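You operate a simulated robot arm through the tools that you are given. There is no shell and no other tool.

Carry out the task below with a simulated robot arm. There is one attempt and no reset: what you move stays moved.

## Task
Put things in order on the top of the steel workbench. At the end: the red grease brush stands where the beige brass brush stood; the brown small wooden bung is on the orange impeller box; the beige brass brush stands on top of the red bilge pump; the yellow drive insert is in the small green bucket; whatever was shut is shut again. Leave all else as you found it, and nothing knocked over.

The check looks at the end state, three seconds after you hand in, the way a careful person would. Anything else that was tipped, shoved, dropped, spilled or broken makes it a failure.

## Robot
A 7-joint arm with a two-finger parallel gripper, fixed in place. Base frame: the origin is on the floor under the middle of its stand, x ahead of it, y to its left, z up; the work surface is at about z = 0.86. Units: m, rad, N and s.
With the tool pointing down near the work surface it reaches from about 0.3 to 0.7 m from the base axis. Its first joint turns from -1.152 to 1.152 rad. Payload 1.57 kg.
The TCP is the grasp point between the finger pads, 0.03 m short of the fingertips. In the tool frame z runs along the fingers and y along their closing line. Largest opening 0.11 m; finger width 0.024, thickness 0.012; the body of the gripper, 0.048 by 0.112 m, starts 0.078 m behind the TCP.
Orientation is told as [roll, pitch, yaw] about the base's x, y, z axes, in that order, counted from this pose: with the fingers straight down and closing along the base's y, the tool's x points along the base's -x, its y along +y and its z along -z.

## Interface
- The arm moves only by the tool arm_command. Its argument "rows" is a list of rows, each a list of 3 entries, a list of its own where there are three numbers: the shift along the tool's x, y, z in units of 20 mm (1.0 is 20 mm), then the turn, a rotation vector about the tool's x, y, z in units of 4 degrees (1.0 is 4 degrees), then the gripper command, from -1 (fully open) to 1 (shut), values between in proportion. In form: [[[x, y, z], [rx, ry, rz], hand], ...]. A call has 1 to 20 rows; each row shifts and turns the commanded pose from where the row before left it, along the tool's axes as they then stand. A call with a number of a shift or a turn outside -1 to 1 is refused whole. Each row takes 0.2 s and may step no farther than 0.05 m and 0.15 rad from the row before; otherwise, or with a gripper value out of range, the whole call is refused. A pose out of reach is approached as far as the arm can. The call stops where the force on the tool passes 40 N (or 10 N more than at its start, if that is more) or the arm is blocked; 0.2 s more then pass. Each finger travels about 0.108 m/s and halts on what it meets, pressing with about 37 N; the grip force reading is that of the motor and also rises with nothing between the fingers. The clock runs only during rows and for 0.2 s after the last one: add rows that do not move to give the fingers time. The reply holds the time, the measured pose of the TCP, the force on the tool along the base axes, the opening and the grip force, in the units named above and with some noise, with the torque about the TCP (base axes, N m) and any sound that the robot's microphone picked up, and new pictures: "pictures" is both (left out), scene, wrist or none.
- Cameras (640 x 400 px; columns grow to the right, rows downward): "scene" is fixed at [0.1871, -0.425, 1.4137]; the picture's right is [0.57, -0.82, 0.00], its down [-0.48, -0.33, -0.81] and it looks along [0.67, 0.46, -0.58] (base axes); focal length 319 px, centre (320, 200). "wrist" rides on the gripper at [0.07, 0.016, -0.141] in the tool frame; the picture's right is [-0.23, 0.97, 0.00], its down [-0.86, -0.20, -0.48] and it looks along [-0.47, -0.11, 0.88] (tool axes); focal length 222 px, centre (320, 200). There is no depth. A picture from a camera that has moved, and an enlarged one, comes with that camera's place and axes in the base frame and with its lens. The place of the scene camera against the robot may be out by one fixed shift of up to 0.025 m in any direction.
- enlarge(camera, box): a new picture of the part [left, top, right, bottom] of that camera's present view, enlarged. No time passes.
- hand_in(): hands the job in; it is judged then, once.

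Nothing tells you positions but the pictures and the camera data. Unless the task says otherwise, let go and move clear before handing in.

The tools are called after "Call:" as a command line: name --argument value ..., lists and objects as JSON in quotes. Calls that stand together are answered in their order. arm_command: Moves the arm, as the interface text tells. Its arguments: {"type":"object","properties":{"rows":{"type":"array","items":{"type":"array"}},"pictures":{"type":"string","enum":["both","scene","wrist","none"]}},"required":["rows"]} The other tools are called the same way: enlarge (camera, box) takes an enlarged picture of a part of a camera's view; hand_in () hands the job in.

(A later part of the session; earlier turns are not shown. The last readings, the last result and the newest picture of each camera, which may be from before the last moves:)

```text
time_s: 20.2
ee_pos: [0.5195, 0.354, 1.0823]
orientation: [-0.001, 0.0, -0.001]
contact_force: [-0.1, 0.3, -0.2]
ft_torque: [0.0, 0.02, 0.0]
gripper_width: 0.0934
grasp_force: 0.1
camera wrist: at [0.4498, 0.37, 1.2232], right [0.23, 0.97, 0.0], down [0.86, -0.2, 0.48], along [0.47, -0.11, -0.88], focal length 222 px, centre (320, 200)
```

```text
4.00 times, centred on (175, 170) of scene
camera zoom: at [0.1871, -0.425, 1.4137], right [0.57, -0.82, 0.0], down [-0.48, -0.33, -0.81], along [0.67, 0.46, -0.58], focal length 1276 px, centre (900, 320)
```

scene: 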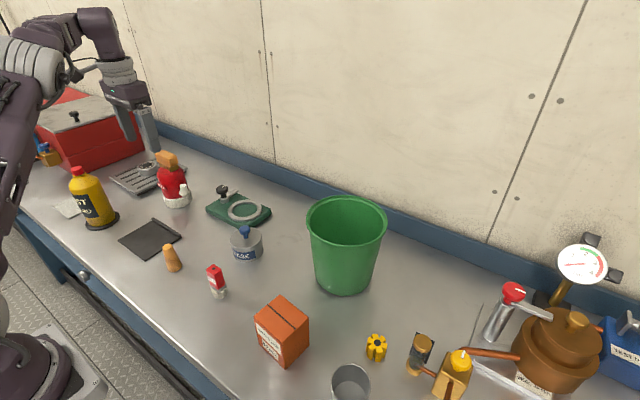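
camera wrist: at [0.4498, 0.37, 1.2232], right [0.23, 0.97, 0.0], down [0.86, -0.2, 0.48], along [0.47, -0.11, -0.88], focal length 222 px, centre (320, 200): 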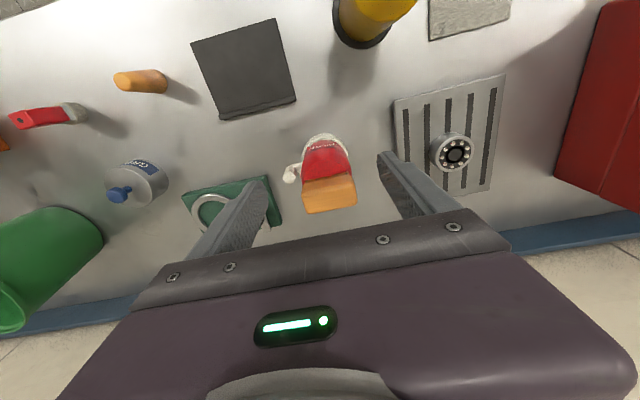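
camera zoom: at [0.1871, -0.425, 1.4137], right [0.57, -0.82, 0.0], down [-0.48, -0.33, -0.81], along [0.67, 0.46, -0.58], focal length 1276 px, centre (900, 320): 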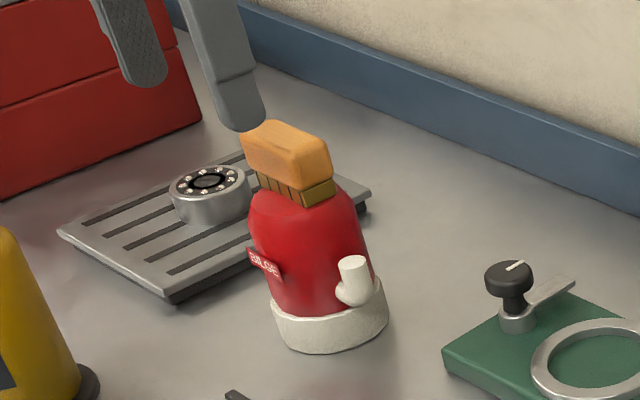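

The brass brush is standing on the pump. Next I will travel over to the red grease brush.

Call:
arm_command --rows '[[[0.3, -0.98, 0], [0, 0, 0], -0.7], [[0.3, -0.98, 0], [0, 0, 0], -0.7], [[0.3, -0.98, 0], [0, 0, 0], -0.7], [[0.3, -0.98, 0], [0, 0, 0], -0.7], [[0.3, -0.98, 0], [0, 0, 0], -0.7], [[0.3, -0.98, 0], [0, 0, 0], -0.7], [[0.3, -0.98, 0], [0, 0, 0], -0.7], [[0.3, -0.98, 0], [0, 0, 0], -0.7], [[0.3, -0.98, 0], [0, 0, 0], -0.7], [[0.3, -0.98, 0], [0, 0, 0], -0.7], [[0.3, -0.98, 0], [0, 0, 0], -0.7], [[0.3, -0.98, 0], [0, 0, 0], -0.7], [[0.3, -0.98, 0.2], [0, 0, 0], -0.7], [[0.3, -0.98, 0.3], [0, 0, 0], -0.7], [[0.3, -0.98, 0.3], [0, 0, 0], -0.7], [[0.3, -0.98, 0.3], [0, 0, 0], -0.7], [[0.3, -0.98, 0.3], [0, 0, 0], -0.7], [[0.3, -0.98, 0.3], [0, 0, 0], -0.7], [[0, 0, 0], [0, 0, 0], -0.7]]'

Call:
enlarge --camera "wrist" --box '[220, 60, 420, 200]'

Call:
enlarge --camera "scene" --box '[170, 200, 270, 310]'

```text
time_s: 24.2
ee_pos: [0.4125, -0.001, 1.0464]
orientation: [0.0, -0.002, -0.001]
contact_force: [0.5, -0.1, -0.1]
ft_torque: [-0.01, -0.01, -0.02]
gripper_width: 0.0934
grasp_force: 0.0
camera wrist: at [0.3421, 0.0164, 1.19], right [0.23, 0.97, 0.0], down [0.86, -0.2, 0.48], along [0.47, -0.11, -0.88], focal length 222 px, centre (320, 200)
```

scene: 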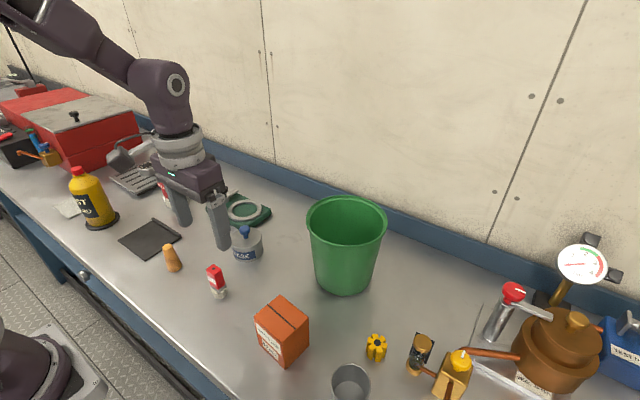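
wrist: 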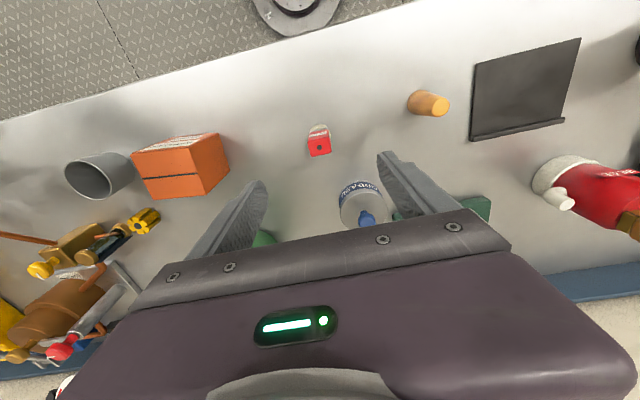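

```text
2.86 times, centred on (320, 130) of wrist
camera zoom: at [0.3421, 0.0164, 1.19], right [0.23, 0.97, 0.0], down [0.86, -0.2, 0.48], along [0.47, -0.11, -0.88], focal length 635 px, centre (320, 400)
```

zoom: 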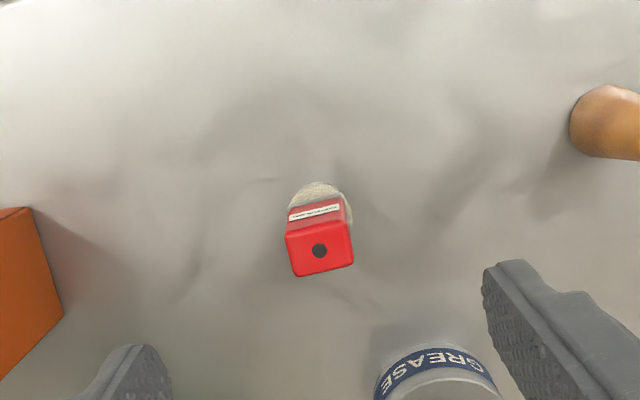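

```text
3.64 times, centred on (220, 255) of scene
camera zoom: at [0.1871, -0.425, 1.4137], right [0.57, -0.82, 0.0], down [-0.48, -0.33, -0.81], along [0.67, 0.46, -0.58], focal length 1160 px, centre (684, 0)
```

zoom: 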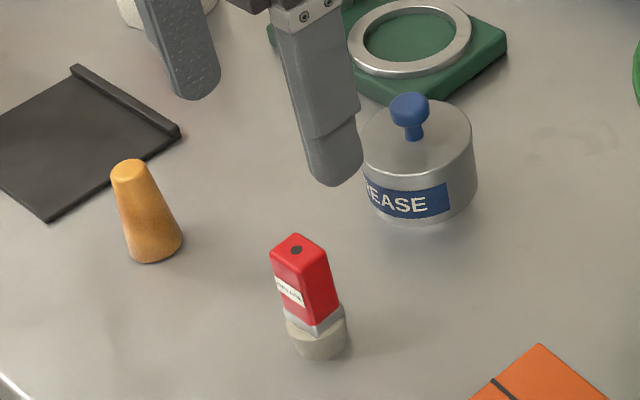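

The red brush stands at about (0.409, 0.0005), roughly 0.078 m tall, with a 0.025 x 0.02 handle. I will lower until the fingertips straddle the handle's top and check the centring.

Call:
arm_command --rows '[[[0.15, 0.09, 0.5], [0, 0, 0], -0.1], [[0, 0, 0.9], [0, 0, 0], -0.1], [[0, 0, 0.9], [0, 0, 0], -0.1], [[0, 0, 0.8], [0, 0, 0], -0.1], [[0, 0, 0.6], [0, 0, 0], -0.1], [[0, 0, 0.5], [0, 0, 0], -0.1], [[0, 0, 0], [0, 0, 0], -0.1]]'

Call:
enlarge --camera "wrist" --box '[220, 80, 420, 220]'

```text
time_s: 25.8
ee_pos: [0.4095, 0.0017, 0.9635]
orientation: [0.0, 0.0, -0.002]
contact_force: [-0.3, -0.4, 0.3]
ft_torque: [-0.01, 0.02, -0.01]
gripper_width: 0.0605
grasp_force: 0.1
camera wrist: at [0.3394, 0.0184, 1.1055], right [0.23, 0.97, 0.0], down [0.86, -0.2, 0.48], along [0.47, -0.11, -0.88], focal length 222 px, centre (320, 200)
```

scene: 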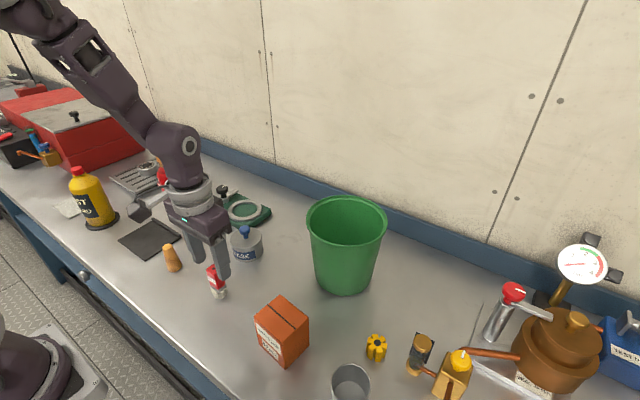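
wrist: 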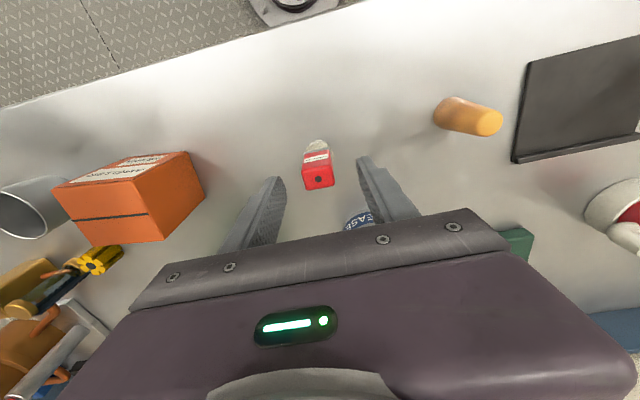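

```text
2.86 times, centred on (320, 150) of wrist
camera zoom: at [0.3394, 0.0184, 1.1055], right [0.23, 0.97, 0.0], down [0.86, -0.2, 0.48], along [0.47, -0.11, -0.88], focal length 635 px, centre (320, 343)
```

zoom: 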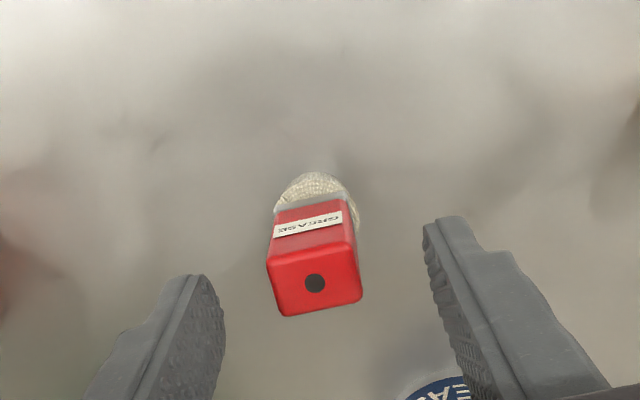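

The brush top is within 1 mm of the TCP. I will lower to grip height, close, and lift slightly to check.

Call:
arm_command --rows '[[[0.05, -0.05, 0.6], [0, 0, 0], -0.1], [[0, 0, 0.6], [0, 0, 0], -0.1], [[0, 0, 0.6], [0, 0, 0], -0.1], [[0, 0, 0.5], [0, 0, 0], -0.1], [[0, 0, 0], [0, 0, 0], -0.1], [[0, 0, 0], [0, 0, 0], 0.3], [[0, 0, 0], [0, 0, 0], 1], [[0, 0, 0], [0, 0, 0], 1]]'

Call:
enlarge --camera "scene" --box '[170, 200, 270, 310]'

Call:
enlarge --camera "wrist" --box '[220, 80, 420, 220]'

```text
time_s: 27.6
ee_pos: [0.4097, 0.0019, 0.9174]
orientation: [0.002, 0.0, 0.0]
contact_force: [-0.7, -0.8, 0.2]
ft_torque: [0.03, -0.02, -0.01]
gripper_width: 0.0253
grasp_force: 36.4
camera wrist: at [0.3393, 0.0176, 1.0597], right [0.23, 0.97, 0.0], down [0.86, -0.2, 0.48], along [0.47, -0.11, -0.88], focal length 222 px, centre (320, 200)
```

scene: 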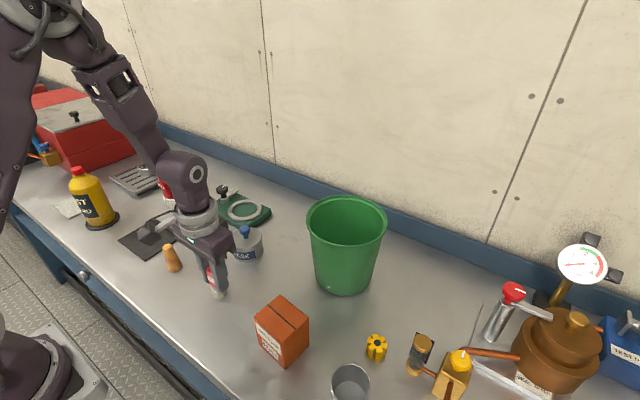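
wrist: 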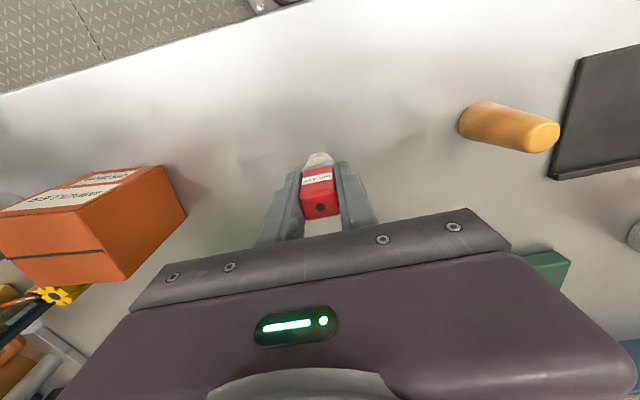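

```text
3.64 times, centred on (220, 255) of scene
camera zoom: at [0.1871, -0.425, 1.4137], right [0.57, -0.82, 0.0], down [-0.48, -0.33, -0.81], along [0.67, 0.46, -0.58], focal length 1160 px, centre (684, 0)
```

zoom: 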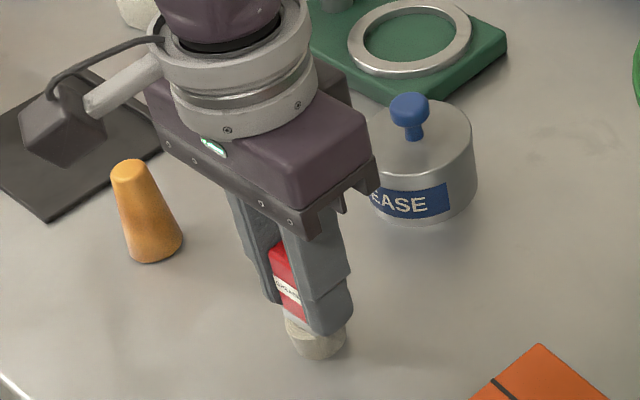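

```text
2.86 times, centred on (320, 150) of wrist
camera zoom: at [0.3393, 0.0176, 1.0597], right [0.23, 0.97, 0.0], down [0.86, -0.2, 0.48], along [0.47, -0.11, -0.88], focal length 635 px, centre (320, 343)
```

zoom: 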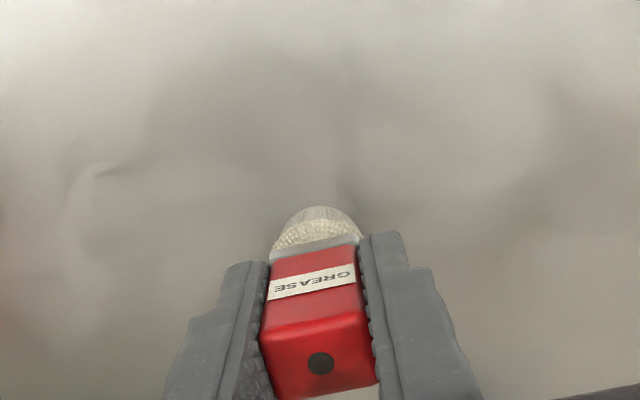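

The red brush is held at 0.025 m width. I will lift it, carry it to the brass brush's old spot at (0.459, 0.151), and lower to just above the surface.

Call:
arm_command --rows '[[[0, 0, -0.5], [0, 0, 0], 1], [[0, 0, -1], [0, 0, 0], 1], [[0, 0, -1], [0, 0, 0], 1], [[0, 0, -1], [0, 0, 0], 1], [[0, 0, -1], [0, 0, 0], 1], [[0, 0, -1], [0, 0, 0], 1], [[0, 0, -0.5], [0, 0, 0], 1], [[-0.31, 0.94, 0], [0, 0, 0], 1], [[-0.31, 0.94, 0], [0, 0, 0], 1], [[-0.31, 0.94, 0], [0, 0, 0], 1], [[-0.31, 0.94, 0], [0, 0, 0], 1], [[-0.31, 0.94, 0], [0, 0, 0], 1], [[-0.31, 0.94, 0], [0, 0, 0], 1], [[-0.31, 0.94, 0], [0, 0, 0], 1], [[-0.31, 0.92, 0], [0, 0, 0], 1], [[0, 0, 0], [0, 0, 0], 1]]'

Call:
enlarge --camera "wrist" --box '[220, 80, 420, 220]'

```text
time_s: 31.0
ee_pos: [0.4573, 0.1522, 1.036]
orientation: [0.0, 0.0, -0.001]
contact_force: [-0.2, 0.7, -0.3]
ft_torque: [0.0, 0.02, -0.02]
gripper_width: 0.0253
grasp_force: 36.5
camera wrist: at [0.3874, 0.1682, 1.1791], right [0.23, 0.97, 0.0], down [0.86, -0.2, 0.48], along [0.47, -0.11, -0.88], focal length 222 px, centre (320, 200)
```

scene: 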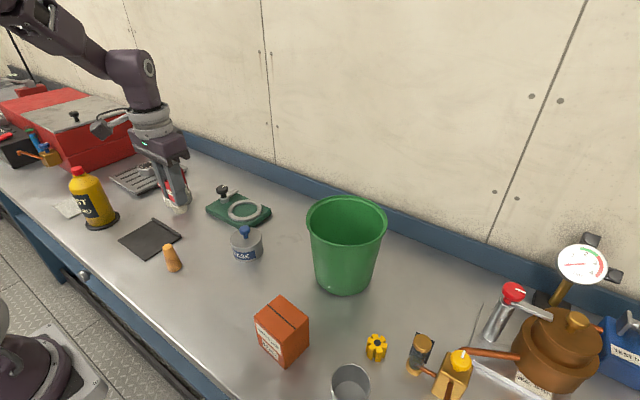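
wrist: 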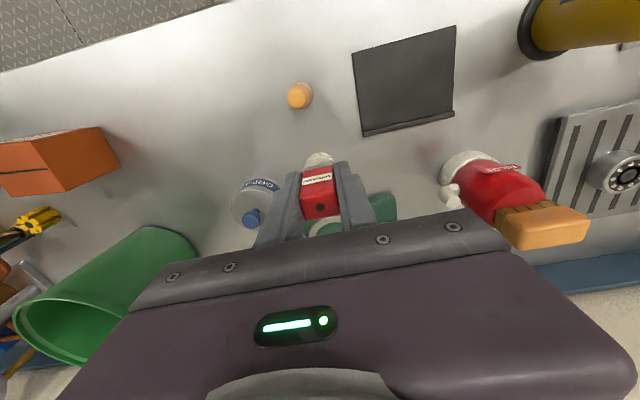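

```text
2.86 times, centred on (320, 150) of wrist
camera zoom: at [0.3874, 0.1682, 1.1791], right [0.23, 0.97, 0.0], down [0.86, -0.2, 0.48], along [0.47, -0.11, -0.88], focal length 635 px, centre (320, 343)
```

zoom: 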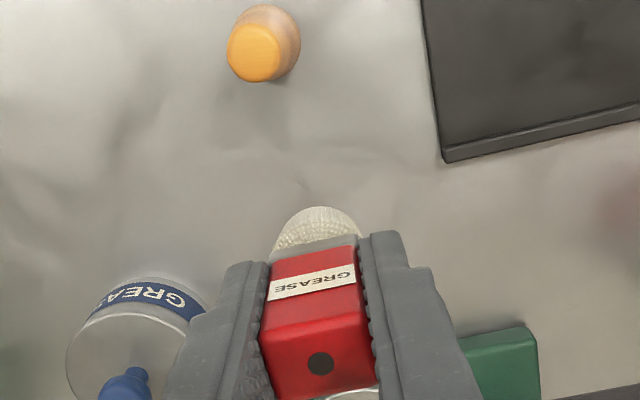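

Now I will lower toward the surface, finishing with small steps.

Call:
arm_command --rows '[[[-0.1, 0, 0.6], [0, 0, 0], 1], [[0, 0, 0.9], [0, 0, 0], 1], [[0, 0, 0.9], [0, 0, 0], 1], [[0, 0, 0.9], [0, 0, 0], 1], [[0, 0, 0.9], [0, 0, 0], 1], [[0, 0, 0.8], [0, 0, 0], 1], [[0, 0, 0.5], [0, 0, 0], 1], [[0, 0, 0.2], [0, 0, 0], 1], [[0, 0, 0], [0, 0, 0], 1]]'

Call:
enlarge --camera "scene" --box '[140, 180, 250, 290]'

```text
time_s: 33.0
ee_pos: [0.4612, 0.1515, 0.9217]
orientation: [-0.001, 0.002, 0.001]
contact_force: [0.9, -0.4, -0.5]
ft_torque: [-0.01, -0.01, -0.02]
gripper_width: 0.0249
grasp_force: 37.0
camera wrist: at [0.3905, 0.1682, 1.0652], right [0.23, 0.97, 0.0], down [0.86, -0.2, 0.48], along [0.47, -0.11, -0.88], focal length 222 px, centre (320, 200)
```

scene: 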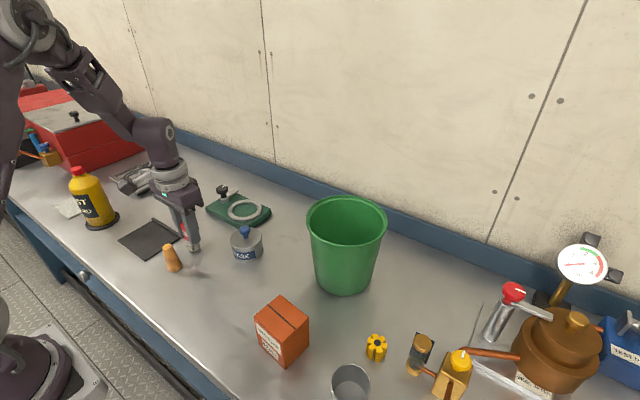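
wrist: 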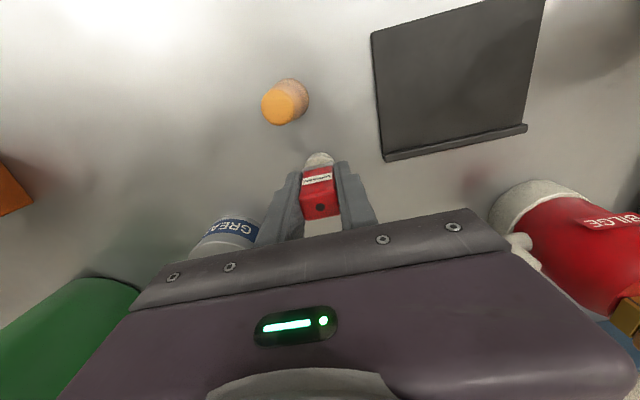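

```text
3.64 times, centred on (195, 235) of scene
camera zoom: at [0.1871, -0.425, 1.4137], right [0.57, -0.82, 0.0], down [-0.48, -0.33, -0.81], along [0.67, 0.46, -0.58], focal length 1160 px, centre (774, 73)
```

zoom: 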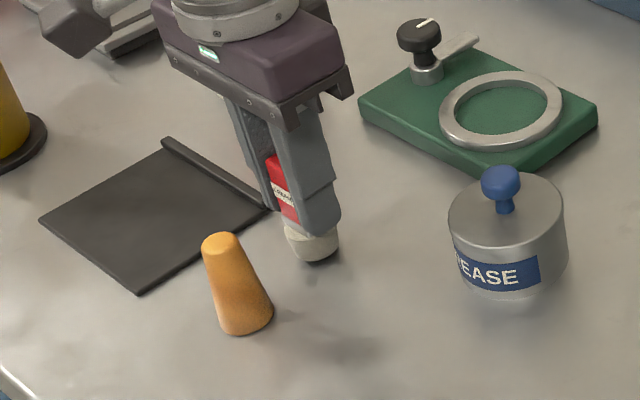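

Call:
arm_command --rows '[[[0.03, 0, 0.1], [0, 0, 0], 1], [[0, 0, 0.08], [0, 0, 0], 1], [[0, 0, 0], [0, 0, 0], 1]]' --pictures "none"

```text
time_s: 33.8
ee_pos: [0.4588, 0.1514, 0.9181]
orientation: [0.0, 0.0, 0.002]
contact_force: [0.6, 0.7, -0.4]
ft_torque: [-0.03, 0.0, 0.02]
gripper_width: 0.025
grasp_force: 36.2
```

Call:
arm_command --rows '[[[0, 0, 0.05], [0, 0, 0], 1], [[0, 0, 0], [0, 0, 0], 1]]' --pictures "none"

```text
time_s: 34.4
ee_pos: [0.4592, 0.1496, 0.9189]
orientation: [-0.001, 0.0, -0.001]
contact_force: [-0.1, -0.3, -0.6]
ft_torque: [0.01, 0.04, 0.0]
gripper_width: 0.0249
grasp_force: 36.0
```

Call:
arm_command --rows '[[[0, 0, 0.04], [0, 0, 0], 1], [[0, 0, 0], [0, 0, 0], 1]]' --pictures "none"

```text
time_s: 35.0
ee_pos: [0.4593, 0.1514, 0.9159]
orientation: [0.0, -0.001, -0.001]
contact_force: [-0.2, 0.6, -1.0]
ft_torque: [-0.02, -0.02, -0.02]
gripper_width: 0.0249
grasp_force: 36.4
```

Call:
arm_command --rows '[[[0, 0, 0.03], [0, 0, 0], 1], [[0, 0, 0], [0, 0, 0], 1]]' --pictures "none"

```text
time_s: 35.6
ee_pos: [0.4575, 0.1517, 0.9169]
orientation: [0.001, -0.001, 0.001]
contact_force: [-2.2, -1.3, 8.6]
ft_torque: [-0.09, 0.06, 0.02]
gripper_width: 0.0251
grasp_force: 36.2
```

Contact at 8.6 N shows the brush is on the bench. I will open gently and check that it stands.

Call:
arm_command --rows '[[[0, 0, 0], [0, 0, 0], 0.45], [[0, 0, 0], [0, 0, 0], 0.25], [[0, 0, 0], [0, 0, 0], 0.05], [[0, 0, 0], [0, 0, 0], -0.1], [[0, 0, 0], [0, 0, 0], -0.1]]'

Call:
enlarge --camera "wrist" --box '[220, 80, 420, 220]'

Call:
enlarge --camera "scene" --box '[140, 180, 250, 290]'

```text
time_s: 36.8
ee_pos: [0.4592, 0.1506, 0.9165]
orientation: [0.001, 0.0, 0.0]
contact_force: [0.0, -0.3, 0.2]
ft_torque: [-0.03, -0.02, -0.03]
gripper_width: 0.0607
grasp_force: 0.1
camera wrist: at [0.389, 0.1681, 1.0593], right [0.23, 0.97, 0.0], down [0.86, -0.2, 0.48], along [0.47, -0.11, -0.88], focal length 222 px, centre (320, 200)
```

scene: 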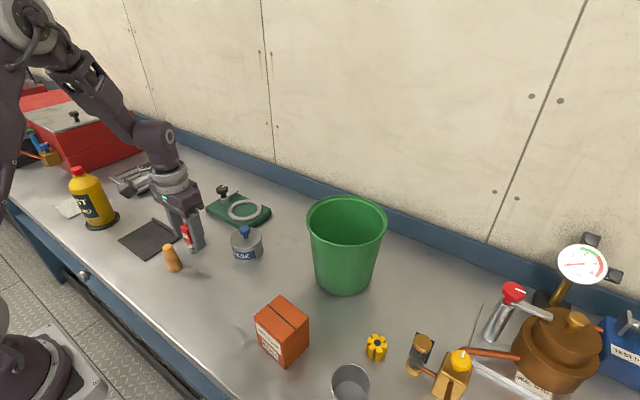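
wrist: 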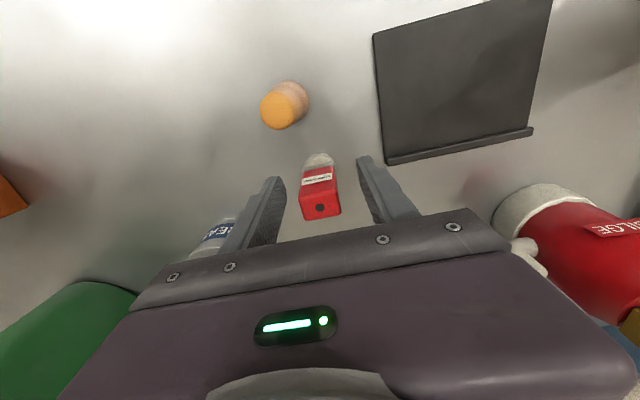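

```text
2.86 times, centred on (320, 150) of wrist
camera zoom: at [0.389, 0.1681, 1.0593], right [0.23, 0.97, 0.0], down [0.86, -0.2, 0.48], along [0.47, -0.11, -0.88], focal length 635 px, centre (320, 343)
```

zoom: 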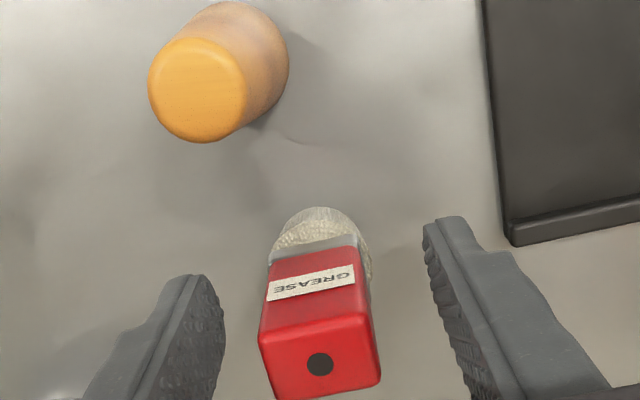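

```text
3.64 times, centred on (195, 235) of scene
camera zoom: at [0.1871, -0.425, 1.4137], right [0.57, -0.82, 0.0], down [-0.48, -0.33, -0.81], along [0.67, 0.46, -0.58], focal length 1160 px, centre (774, 73)
```

zoom: 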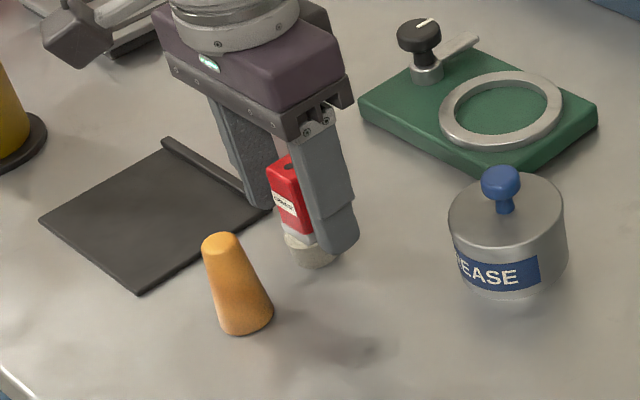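

The red brush stands upright in the right spot. I will rise straight up and go above the bung for a look.

Call:
arm_command --rows '[[[0, 0, -0.5], [0, 0, 0], -0.1], [[0, 0, -0.9], [0, 0, 0], -0.1], [[0, 0, -1], [0, 0, 0], -0.1], [[0, 0, -1], [0, 0, 0], -0.1], [[0, 0, -1], [0, 0, 0], -0.1], [[0, 0, -1], [0, 0, 0], -0.1], [[0, 0, -1], [0, 0, 0], -0.1], [[0.8, -0.1, 0], [0, 0, 0], -0.1], [[0.8, -0.1, 0], [0, 0, 0], -0.1], [[0.8, -0.1, 0], [0, 0, 0], -0.1], [[0.8, -0.1, 0], [0, 0, 0], -0.1], [[0, 0, 0], [0, 0, 0], -0.1]]'

Call:
enlarge --camera "wrist" --box '[220, 60, 420, 200]'

Call:
enlarge --camera "scene" --box '[140, 180, 250, 290]'

```text
time_s: 39.4
ee_pos: [0.3948, 0.1442, 1.0459]
orientation: [-0.002, 0.001, 0.002]
contact_force: [0.3, 0.0, -0.2]
ft_torque: [0.02, 0.0, -0.01]
gripper_width: 0.0606
grasp_force: 0.1
camera wrist: at [0.3244, 0.1609, 1.1878], right [0.23, 0.97, 0.0], down [0.86, -0.2, 0.48], along [0.47, -0.11, -0.88], focal length 222 px, centre (320, 200)
```

scene: 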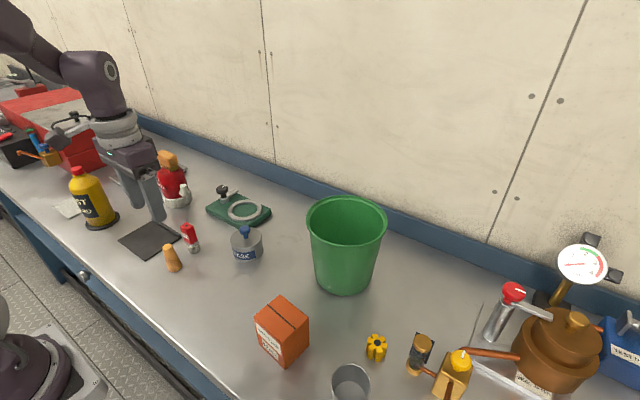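
wrist: 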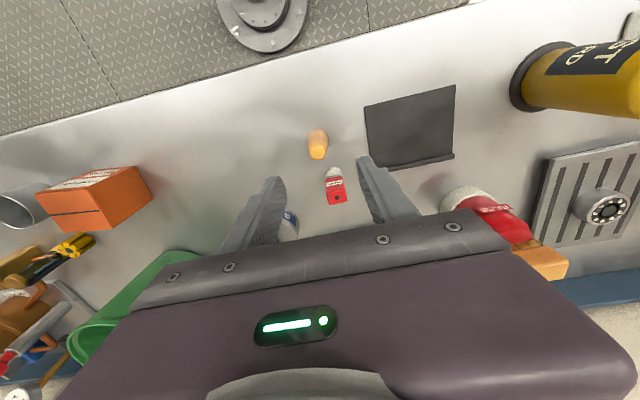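

```text
2.86 times, centred on (320, 130) of wrist
camera zoom: at [0.3244, 0.1609, 1.1878], right [0.23, 0.97, 0.0], down [0.86, -0.2, 0.48], along [0.47, -0.11, -0.88], focal length 635 px, centre (320, 400)
```

zoom: 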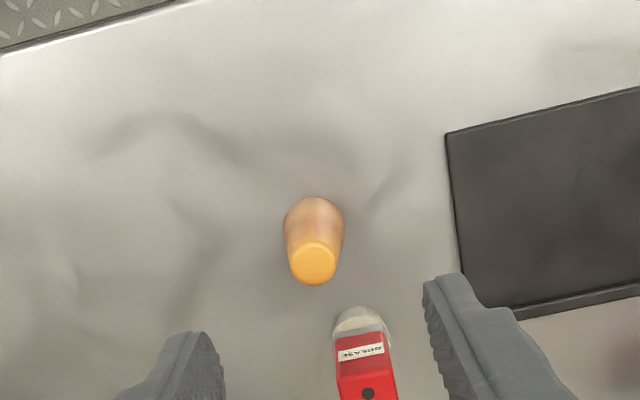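

```text
3.64 times, centred on (195, 235) of scene
camera zoom: at [0.1871, -0.425, 1.4137], right [0.57, -0.82, 0.0], down [-0.48, -0.33, -0.81], along [0.67, 0.46, -0.58], focal length 1160 px, centre (774, 73)
```

zoom: 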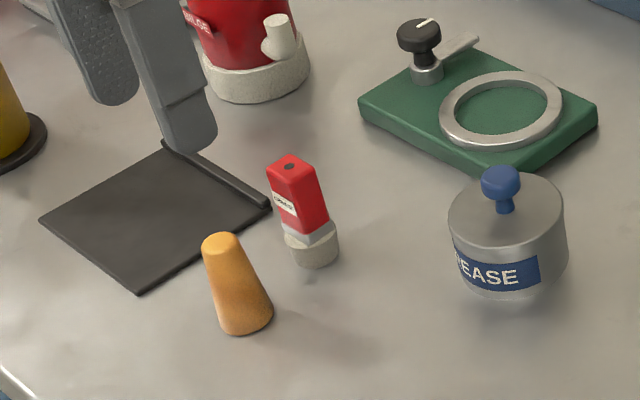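

The bung stands at about (0.398, 0.141), is about 0.066 m tall, and tapers from 0.034 to 0.021 m. I will lower partway and check the centring.

Call:
arm_command --rows '[[[-0.16, -0.16, 0.4], [0, 0, 0], -0.1], [[0, 0, 1], [0, 0, 0], -0.1], [[0, 0, 1], [0, 0, 0], -0.1], [[0, 0, 1], [0, 0, 0], -0.1], [[0, 0, 0.7], [0, 0, 0], -0.1], [[0, 0, 0], [0, 0, 0], -0.1]]' --pictures "wrist"

Call:
enlarge --camera "wrist" --box '[220, 80, 420, 220]'

```text
time_s: 40.8
ee_pos: [0.3986, 0.1399, 0.9621]
orientation: [0.001, 0.001, 0.002]
contact_force: [-0.2, -0.2, 0.7]
ft_torque: [-0.02, 0.02, -0.03]
gripper_width: 0.0607
grasp_force: 0.0
camera wrist: at [0.3282, 0.1565, 1.1051], right [0.23, 0.97, 0.0], down [0.86, -0.2, 0.48], along [0.47, -0.11, -0.88], focal length 222 px, centre (320, 200)
```

wrist: 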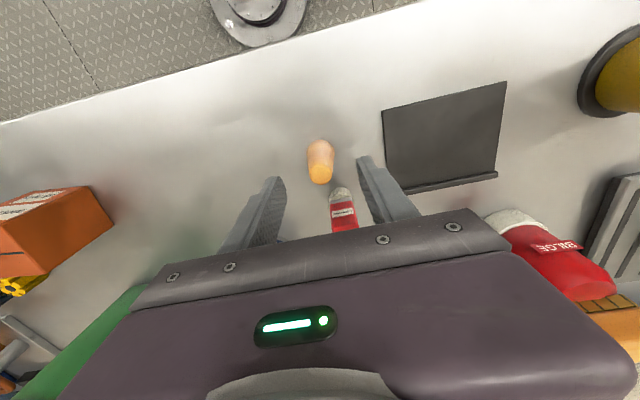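

```text
2.86 times, centred on (320, 150) of wrist
camera zoom: at [0.3282, 0.1565, 1.1051], right [0.23, 0.97, 0.0], down [0.86, -0.2, 0.48], along [0.47, -0.11, -0.88], focal length 635 px, centre (320, 343)
```

zoom: 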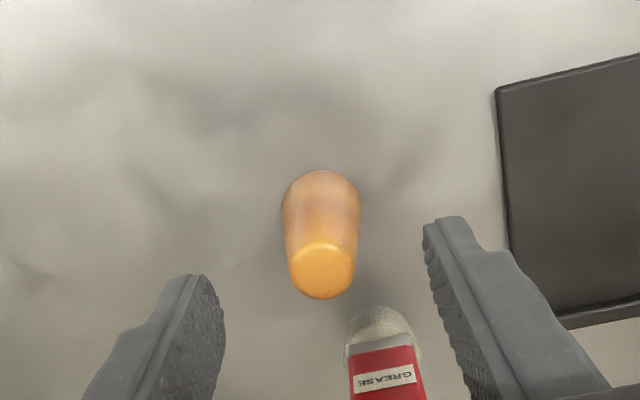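

The bung is centred between the fingers. I will lower so the fingertips are just above its centre of mass and close.

Call:
arm_command --rows '[[[0, 0, 0.6], [0, 0, 0], -0.1], [[0, 0, 0.6], [0, 0, 0], -0.1], [[0, 0, 0.6], [0, 0, 0], -0.1], [[0, 0, 0.45], [0, 0, 0], -0.1], [[0, 0, 0], [0, 0, 0], -0.1], [[0, 0, 0], [0, 0, 0], 0.2], [[0, 0, 0], [0, 0, 0], 1], [[0, 0, 0], [0, 0, 0], 1]]'

Call:
enlarge --camera "wrist" --box '[220, 80, 420, 220]'

Call:
enlarge --camera "scene" --box '[120, 200, 230, 300]'

```text
time_s: 42.6
ee_pos: [0.3969, 0.1398, 0.9177]
orientation: [0.001, 0.0, 0.0]
contact_force: [0.6, 0.0, 0.1]
ft_torque: [0.01, -0.01, -0.02]
gripper_width: 0.0224
grasp_force: 35.5
camera wrist: at [0.3278, 0.1561, 1.0606], right [0.23, 0.97, 0.0], down [0.86, -0.2, 0.48], along [0.47, -0.11, -0.88], focal length 222 px, centre (320, 200)
```

scene: 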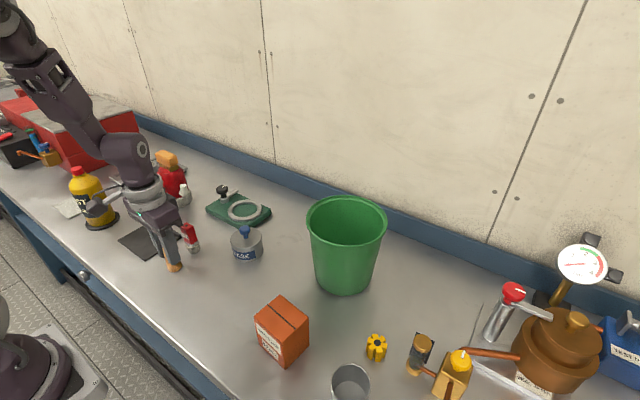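
wrist: 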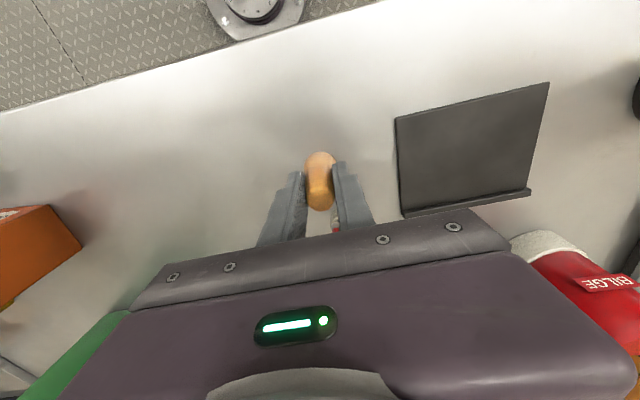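

```text
2.86 times, centred on (320, 150) of wrist
camera zoom: at [0.3278, 0.1561, 1.0606], right [0.23, 0.97, 0.0], down [0.86, -0.2, 0.48], along [0.47, -0.11, -0.88], focal length 635 px, centre (320, 343)
```

zoom: 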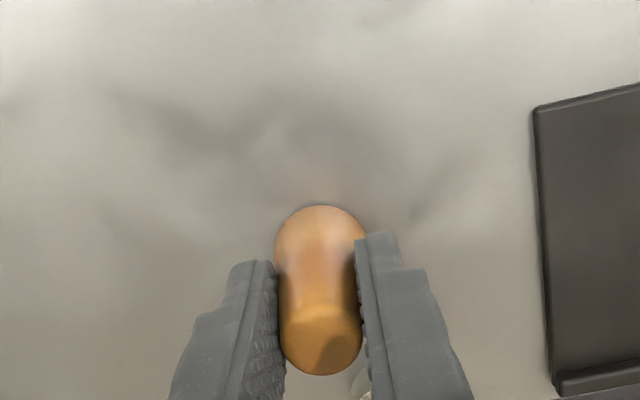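

```text
4.00 times, centred on (175, 250) of scene
camera zoom: at [0.1871, -0.425, 1.4137], right [0.57, -0.82, 0.0], down [-0.48, -0.33, -0.81], along [0.67, 0.46, -0.58], focal length 1276 px, centre (900, 0)
```

zoom: 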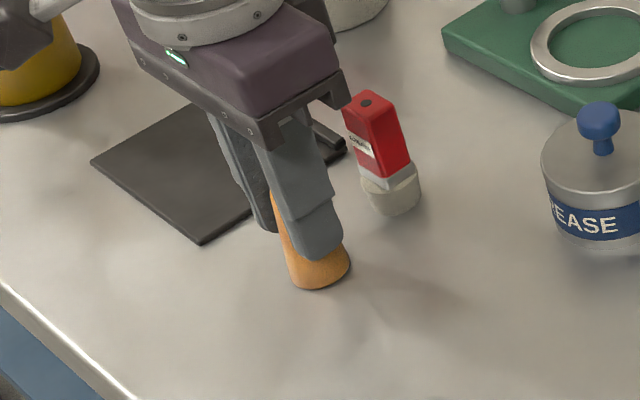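

The bung is gripped at 0.022 m width. I will lift it and look at whether it hangs straight.

Call:
arm_command --rows '[[[0, 0, -0.3], [0, 0, 0], 1], [[0, 0, -0.7], [0, 0, 0], 1], [[0, 0, -1], [0, 0, 0], 1], [[0, 0, -1], [0, 0, 0], 1], [[0, 0, -1], [0, 0, 0], 1], [[0, 0, -1], [0, 0, 0], 1], [[0, 0, -1], [0, 0, 0], 1], [[0, 0, -1], [0, 0, 0], 1], [[0, 0, 0], [0, 0, 0], 1]]'

Call:
enlarge --camera "wrist" --box '[220, 80, 420, 220]'

Call:
enlarge --camera "scene" --box '[110, 150, 220, 260]'

```text
time_s: 44.6
ee_pos: [0.3973, 0.1418, 1.06]
orientation: [-0.001, -0.001, -0.001]
contact_force: [0.0, -0.4, -1.0]
ft_torque: [0.02, 0.0, 0.03]
gripper_width: 0.0221
grasp_force: 35.0
camera wrist: at [0.3272, 0.1578, 1.2014], right [0.23, 0.97, 0.0], down [0.86, -0.2, 0.48], along [0.47, -0.11, -0.88], focal length 222 px, centre (320, 200)
```

scene: 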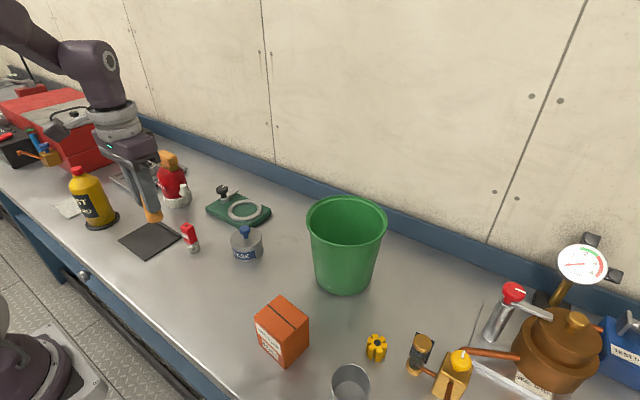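
wrist: 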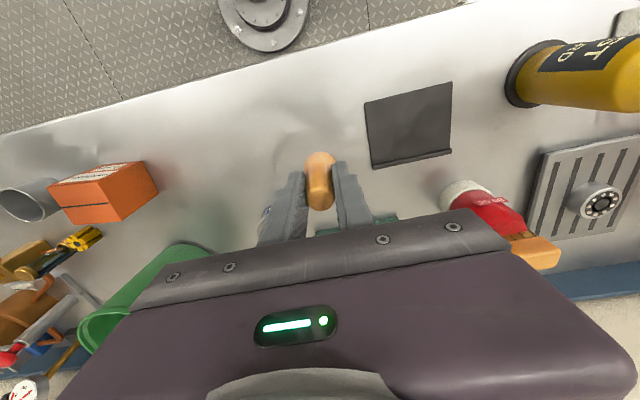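

```text
2.86 times, centred on (320, 150) of wrist
camera zoom: at [0.3272, 0.1578, 1.2014], right [0.23, 0.97, 0.0], down [0.86, -0.2, 0.48], along [0.47, -0.11, -0.88], focal length 635 px, centre (320, 343)
```

zoom: 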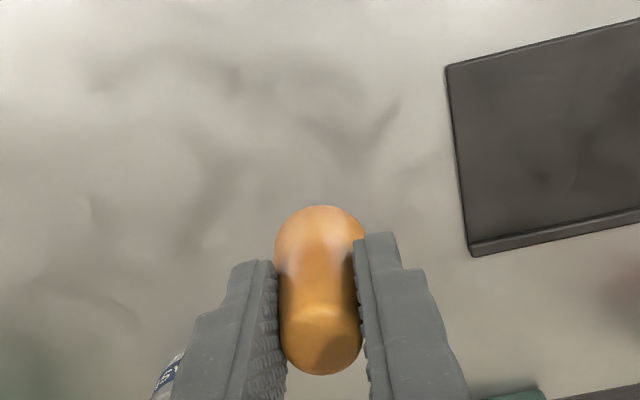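

```text
3.64 times, centred on (165, 205) of scene
camera zoom: at [0.1871, -0.425, 1.4137], right [0.57, -0.82, 0.0], down [-0.48, -0.33, -0.81], along [0.67, 0.46, -0.58], focal length 1160 px, centre (884, 182)
```

zoom: 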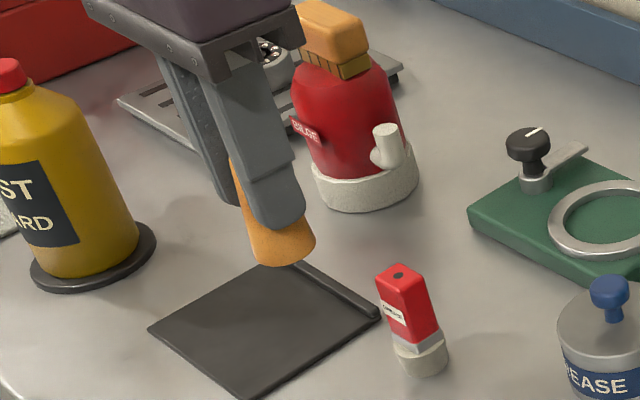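

The bung hangs upright. I will move toward the impeller box and stop beside it for an unobstructed view of its top.

Call:
arm_command --rows '[[[0, -1, 0], [0, 0, 0], 1], [[0, -1, 0], [0, 0, 0], 1], [[0, -1, 0], [0, 0, 0], 1], [[0, -1, 0], [0, 0, 0], 1], [[0, -1, 0], [0, 0, 0], 1], [[0, -1, 0], [0, 0, 0], 1], [[0, -1, 0], [0, 0, 0], 1], [[0, -1, 0], [0, 0, 0], 1], [[0, -1, 0], [0, 0, 0], 1], [[0, -1, 0], [0, 0, 0], 1], [[0, -1, 0], [0, 0, 0], 1], [[0, 0, 0], [0, 0, 0], 1]]' --pictures "wrist"

Call:
enlarge --camera "wrist" --box '[100, 80, 340, 250]'

Call:
enlarge --camera "scene" --box '[220, 260, 340, 390]'

```text
time_s: 47.2
ee_pos: [0.3989, -0.0814, 1.0581]
orientation: [0.001, 0.001, 0.0]
contact_force: [0.1, -0.1, -1.0]
ft_torque: [0.01, 0.01, 0.01]
gripper_width: 0.0211
grasp_force: 34.4
camera wrist: at [0.3287, -0.0649, 1.2005], right [0.23, 0.97, 0.0], down [0.86, -0.2, 0.48], along [0.47, -0.11, -0.88], focal length 222 px, centre (320, 200)
```

wrist: 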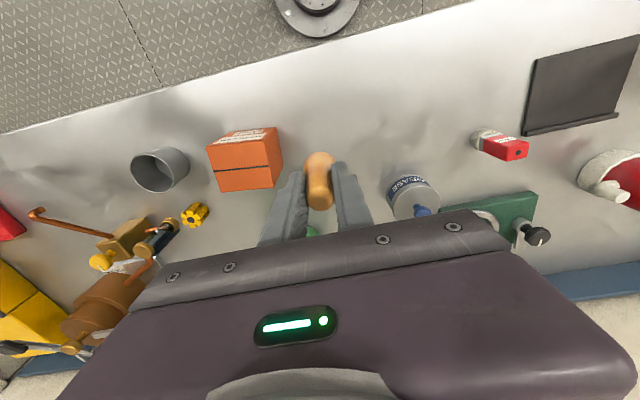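

```text
2.35 times, centred on (220, 165) of wrist
camera zoom: at [0.3287, -0.0649, 1.2005], right [0.23, 0.97, 0.0], down [0.86, -0.2, 0.48], along [0.47, -0.11, -0.88], focal length 523 px, centre (555, 282)
```

zoom: 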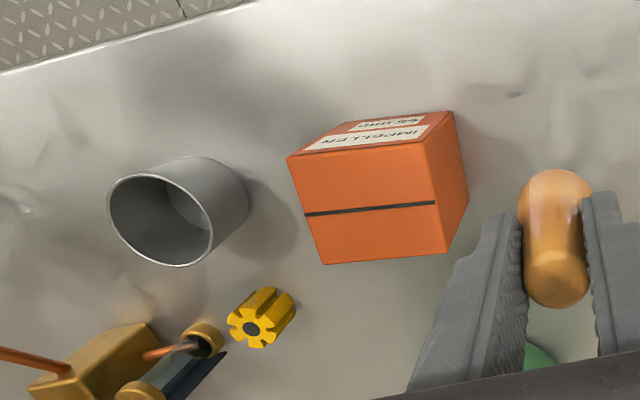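

```text
3.08 times, centred on (280, 325) of scene
camera zoom: at [0.1871, -0.425, 1.4137], right [0.57, -0.82, 0.0], down [-0.48, -0.33, -0.81], along [0.67, 0.46, -0.58], focal length 981 px, centre (443, -185)
```

zoom: 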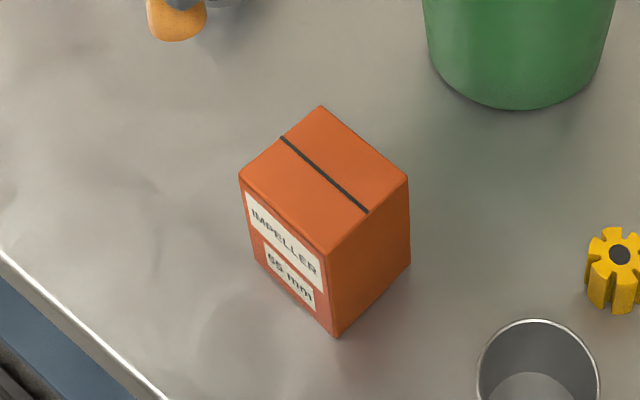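

The box top is centred near (0.403, -0.184) at z of about 0.931. I will move the bung over it and lower to just above.

Call:
arm_command --rows '[[[-0.04, -0.86, 0], [0, 0, 0], 1], [[-0.04, -0.86, 0], [0, 0, 0], 1], [[-0.04, -0.86, 0], [0, 0, 0], 1], [[-0.04, -0.86, 0], [0, 0, 0], 1], [[-0.04, -0.86, 0], [0, 0, 0], 1], [[0, -0.83, 0], [0, 0, 0], 1], [[0, 0, 0.7], [0, 0, 0], 1], [[0, 0, 0.9], [0, 0, 0], 1], [[0, 0, 0.8], [0, 0, 0], 1], [[0, 0, 0.5], [0, 0, 0], 1], [[0, 0, 0], [0, 0, 0], 1]]'

Call:
enlarge --camera "scene" --box '[220, 230, 340, 390]'

Call:
enlarge --camera "wrist" --box '[220, 100, 420, 240]'

```text
time_s: 49.6
ee_pos: [0.4022, -0.183, 1.0011]
orientation: [0.0, -0.005, 0.002]
contact_force: [-0.1, 1.5, 37.6]
ft_torque: [0.01, -0.08, 0.01]
gripper_width: 0.0226
grasp_force: 35.4
camera wrist: at [0.3324, -0.1653, 1.1434], right [0.23, 0.97, 0.0], down [0.85, -0.2, 0.48], along [0.47, -0.11, -0.88], focal length 222 px, centre (320, 200)
```

scene: 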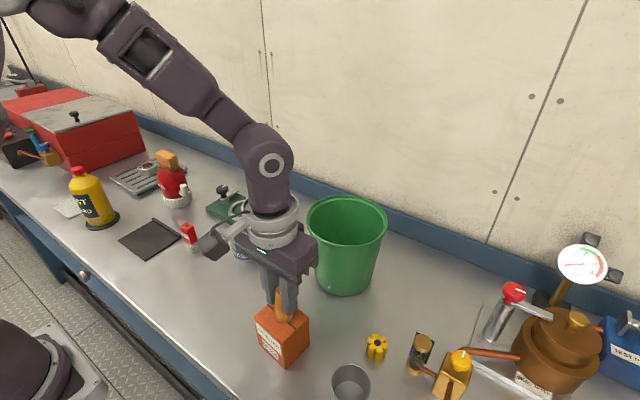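
wrist: 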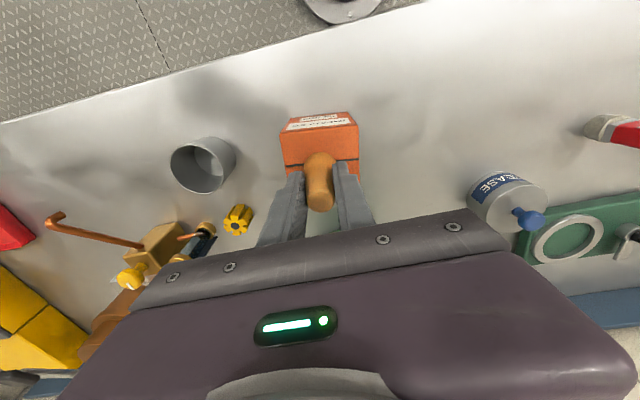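

```text
2.50 times, centred on (280, 310) of scene
camera zoom: at [0.1867, -0.4247, 1.4139], right [0.57, -0.82, 0.0], down [-0.48, -0.34, -0.81], along [0.67, 0.46, -0.58], focal length 797 px, centre (420, -75)
```

zoom: 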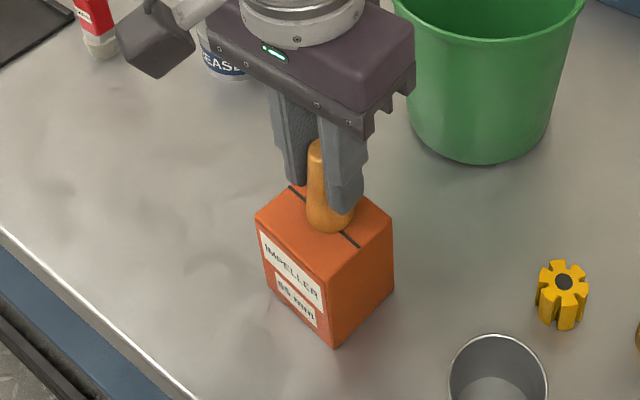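

```text
2.86 times, centred on (320, 170) of wrist
camera zoom: at [0.3324, -0.1653, 1.1434], right [0.23, 0.97, 0.0], down [0.85, -0.2, 0.48], along [0.47, -0.11, -0.88], focal length 635 px, centre (320, 286)
```

zoom: 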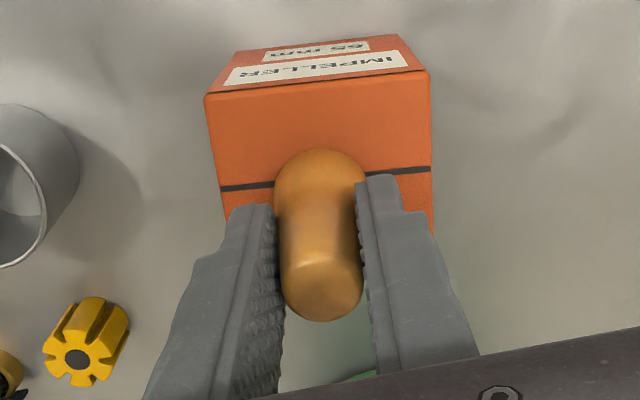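

Contact came earlier than expected, at 37.6 N, so I will relieve the pressure before releasing.

Call:
arm_command --rows '[[[0, 0, -0.08], [0, 0, 0], 1], [[0, 0, 0], [0, 0, 0], 1]]' --pictures "none"

```text
time_s: 50.2
ee_pos: [0.4017, -0.181, 1.0016]
orientation: [0.0, 0.0, 0.0]
contact_force: [3.7, -1.9, 9.7]
ft_torque: [-0.13, -0.24, 0.04]
gripper_width: 0.0226
grasp_force: 35.6
```

Call:
arm_command --rows '[[[0, 0, -0.02], [0, 0, 0], 1], [[0, 0, 0], [0, 0, 0], 1]]' --pictures "wrist"

Call:
enlarge --camera "wrist" --box '[220, 100, 420, 240]'

Call:
enlarge --camera "scene" --box '[240, 260, 330, 380]'

```text
time_s: 50.8
ee_pos: [0.4008, -0.1823, 1.0024]
orientation: [0.002, 0.002, -0.001]
contact_force: [0.7, 1.2, 1.8]
ft_torque: [0.03, -0.03, -0.03]
gripper_width: 0.0229
grasp_force: 35.0
camera wrist: at [0.3319, -0.1649, 1.1444], right [0.23, 0.97, 0.0], down [0.86, -0.2, 0.48], along [0.46, -0.11, -0.88], focal length 222 px, centre (320, 200)
```

wrist: 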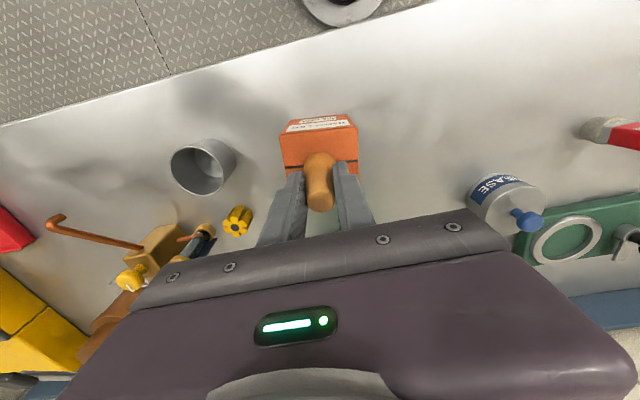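

```text
2.86 times, centred on (320, 170) of wrist
camera zoom: at [0.3319, -0.1649, 1.1444], right [0.23, 0.97, 0.0], down [0.86, -0.2, 0.48], along [0.46, -0.11, -0.88], focal length 635 px, centre (320, 286)
```

zoom: 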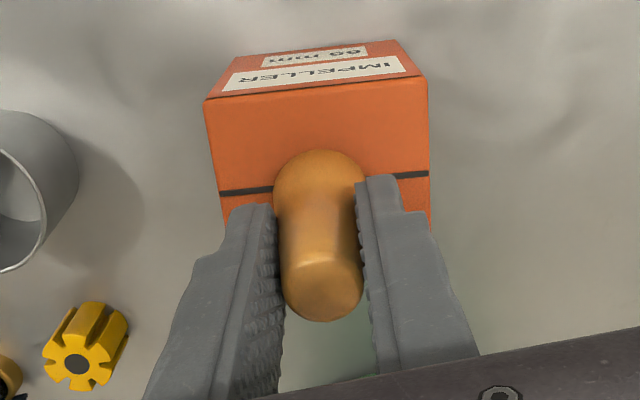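

```text
3.33 times, centred on (285, 320) of scene
camera zoom: at [0.1871, -0.425, 1.4138], right [0.57, -0.82, 0.0], down [-0.48, -0.33, -0.81], along [0.67, 0.46, -0.58], focal length 1063 px, centre (437, -200)
```

zoom: 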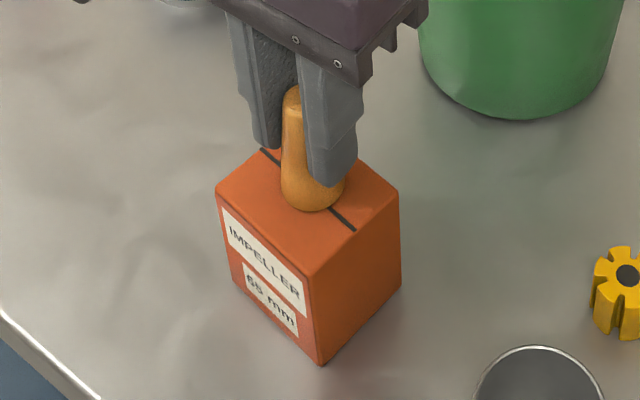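

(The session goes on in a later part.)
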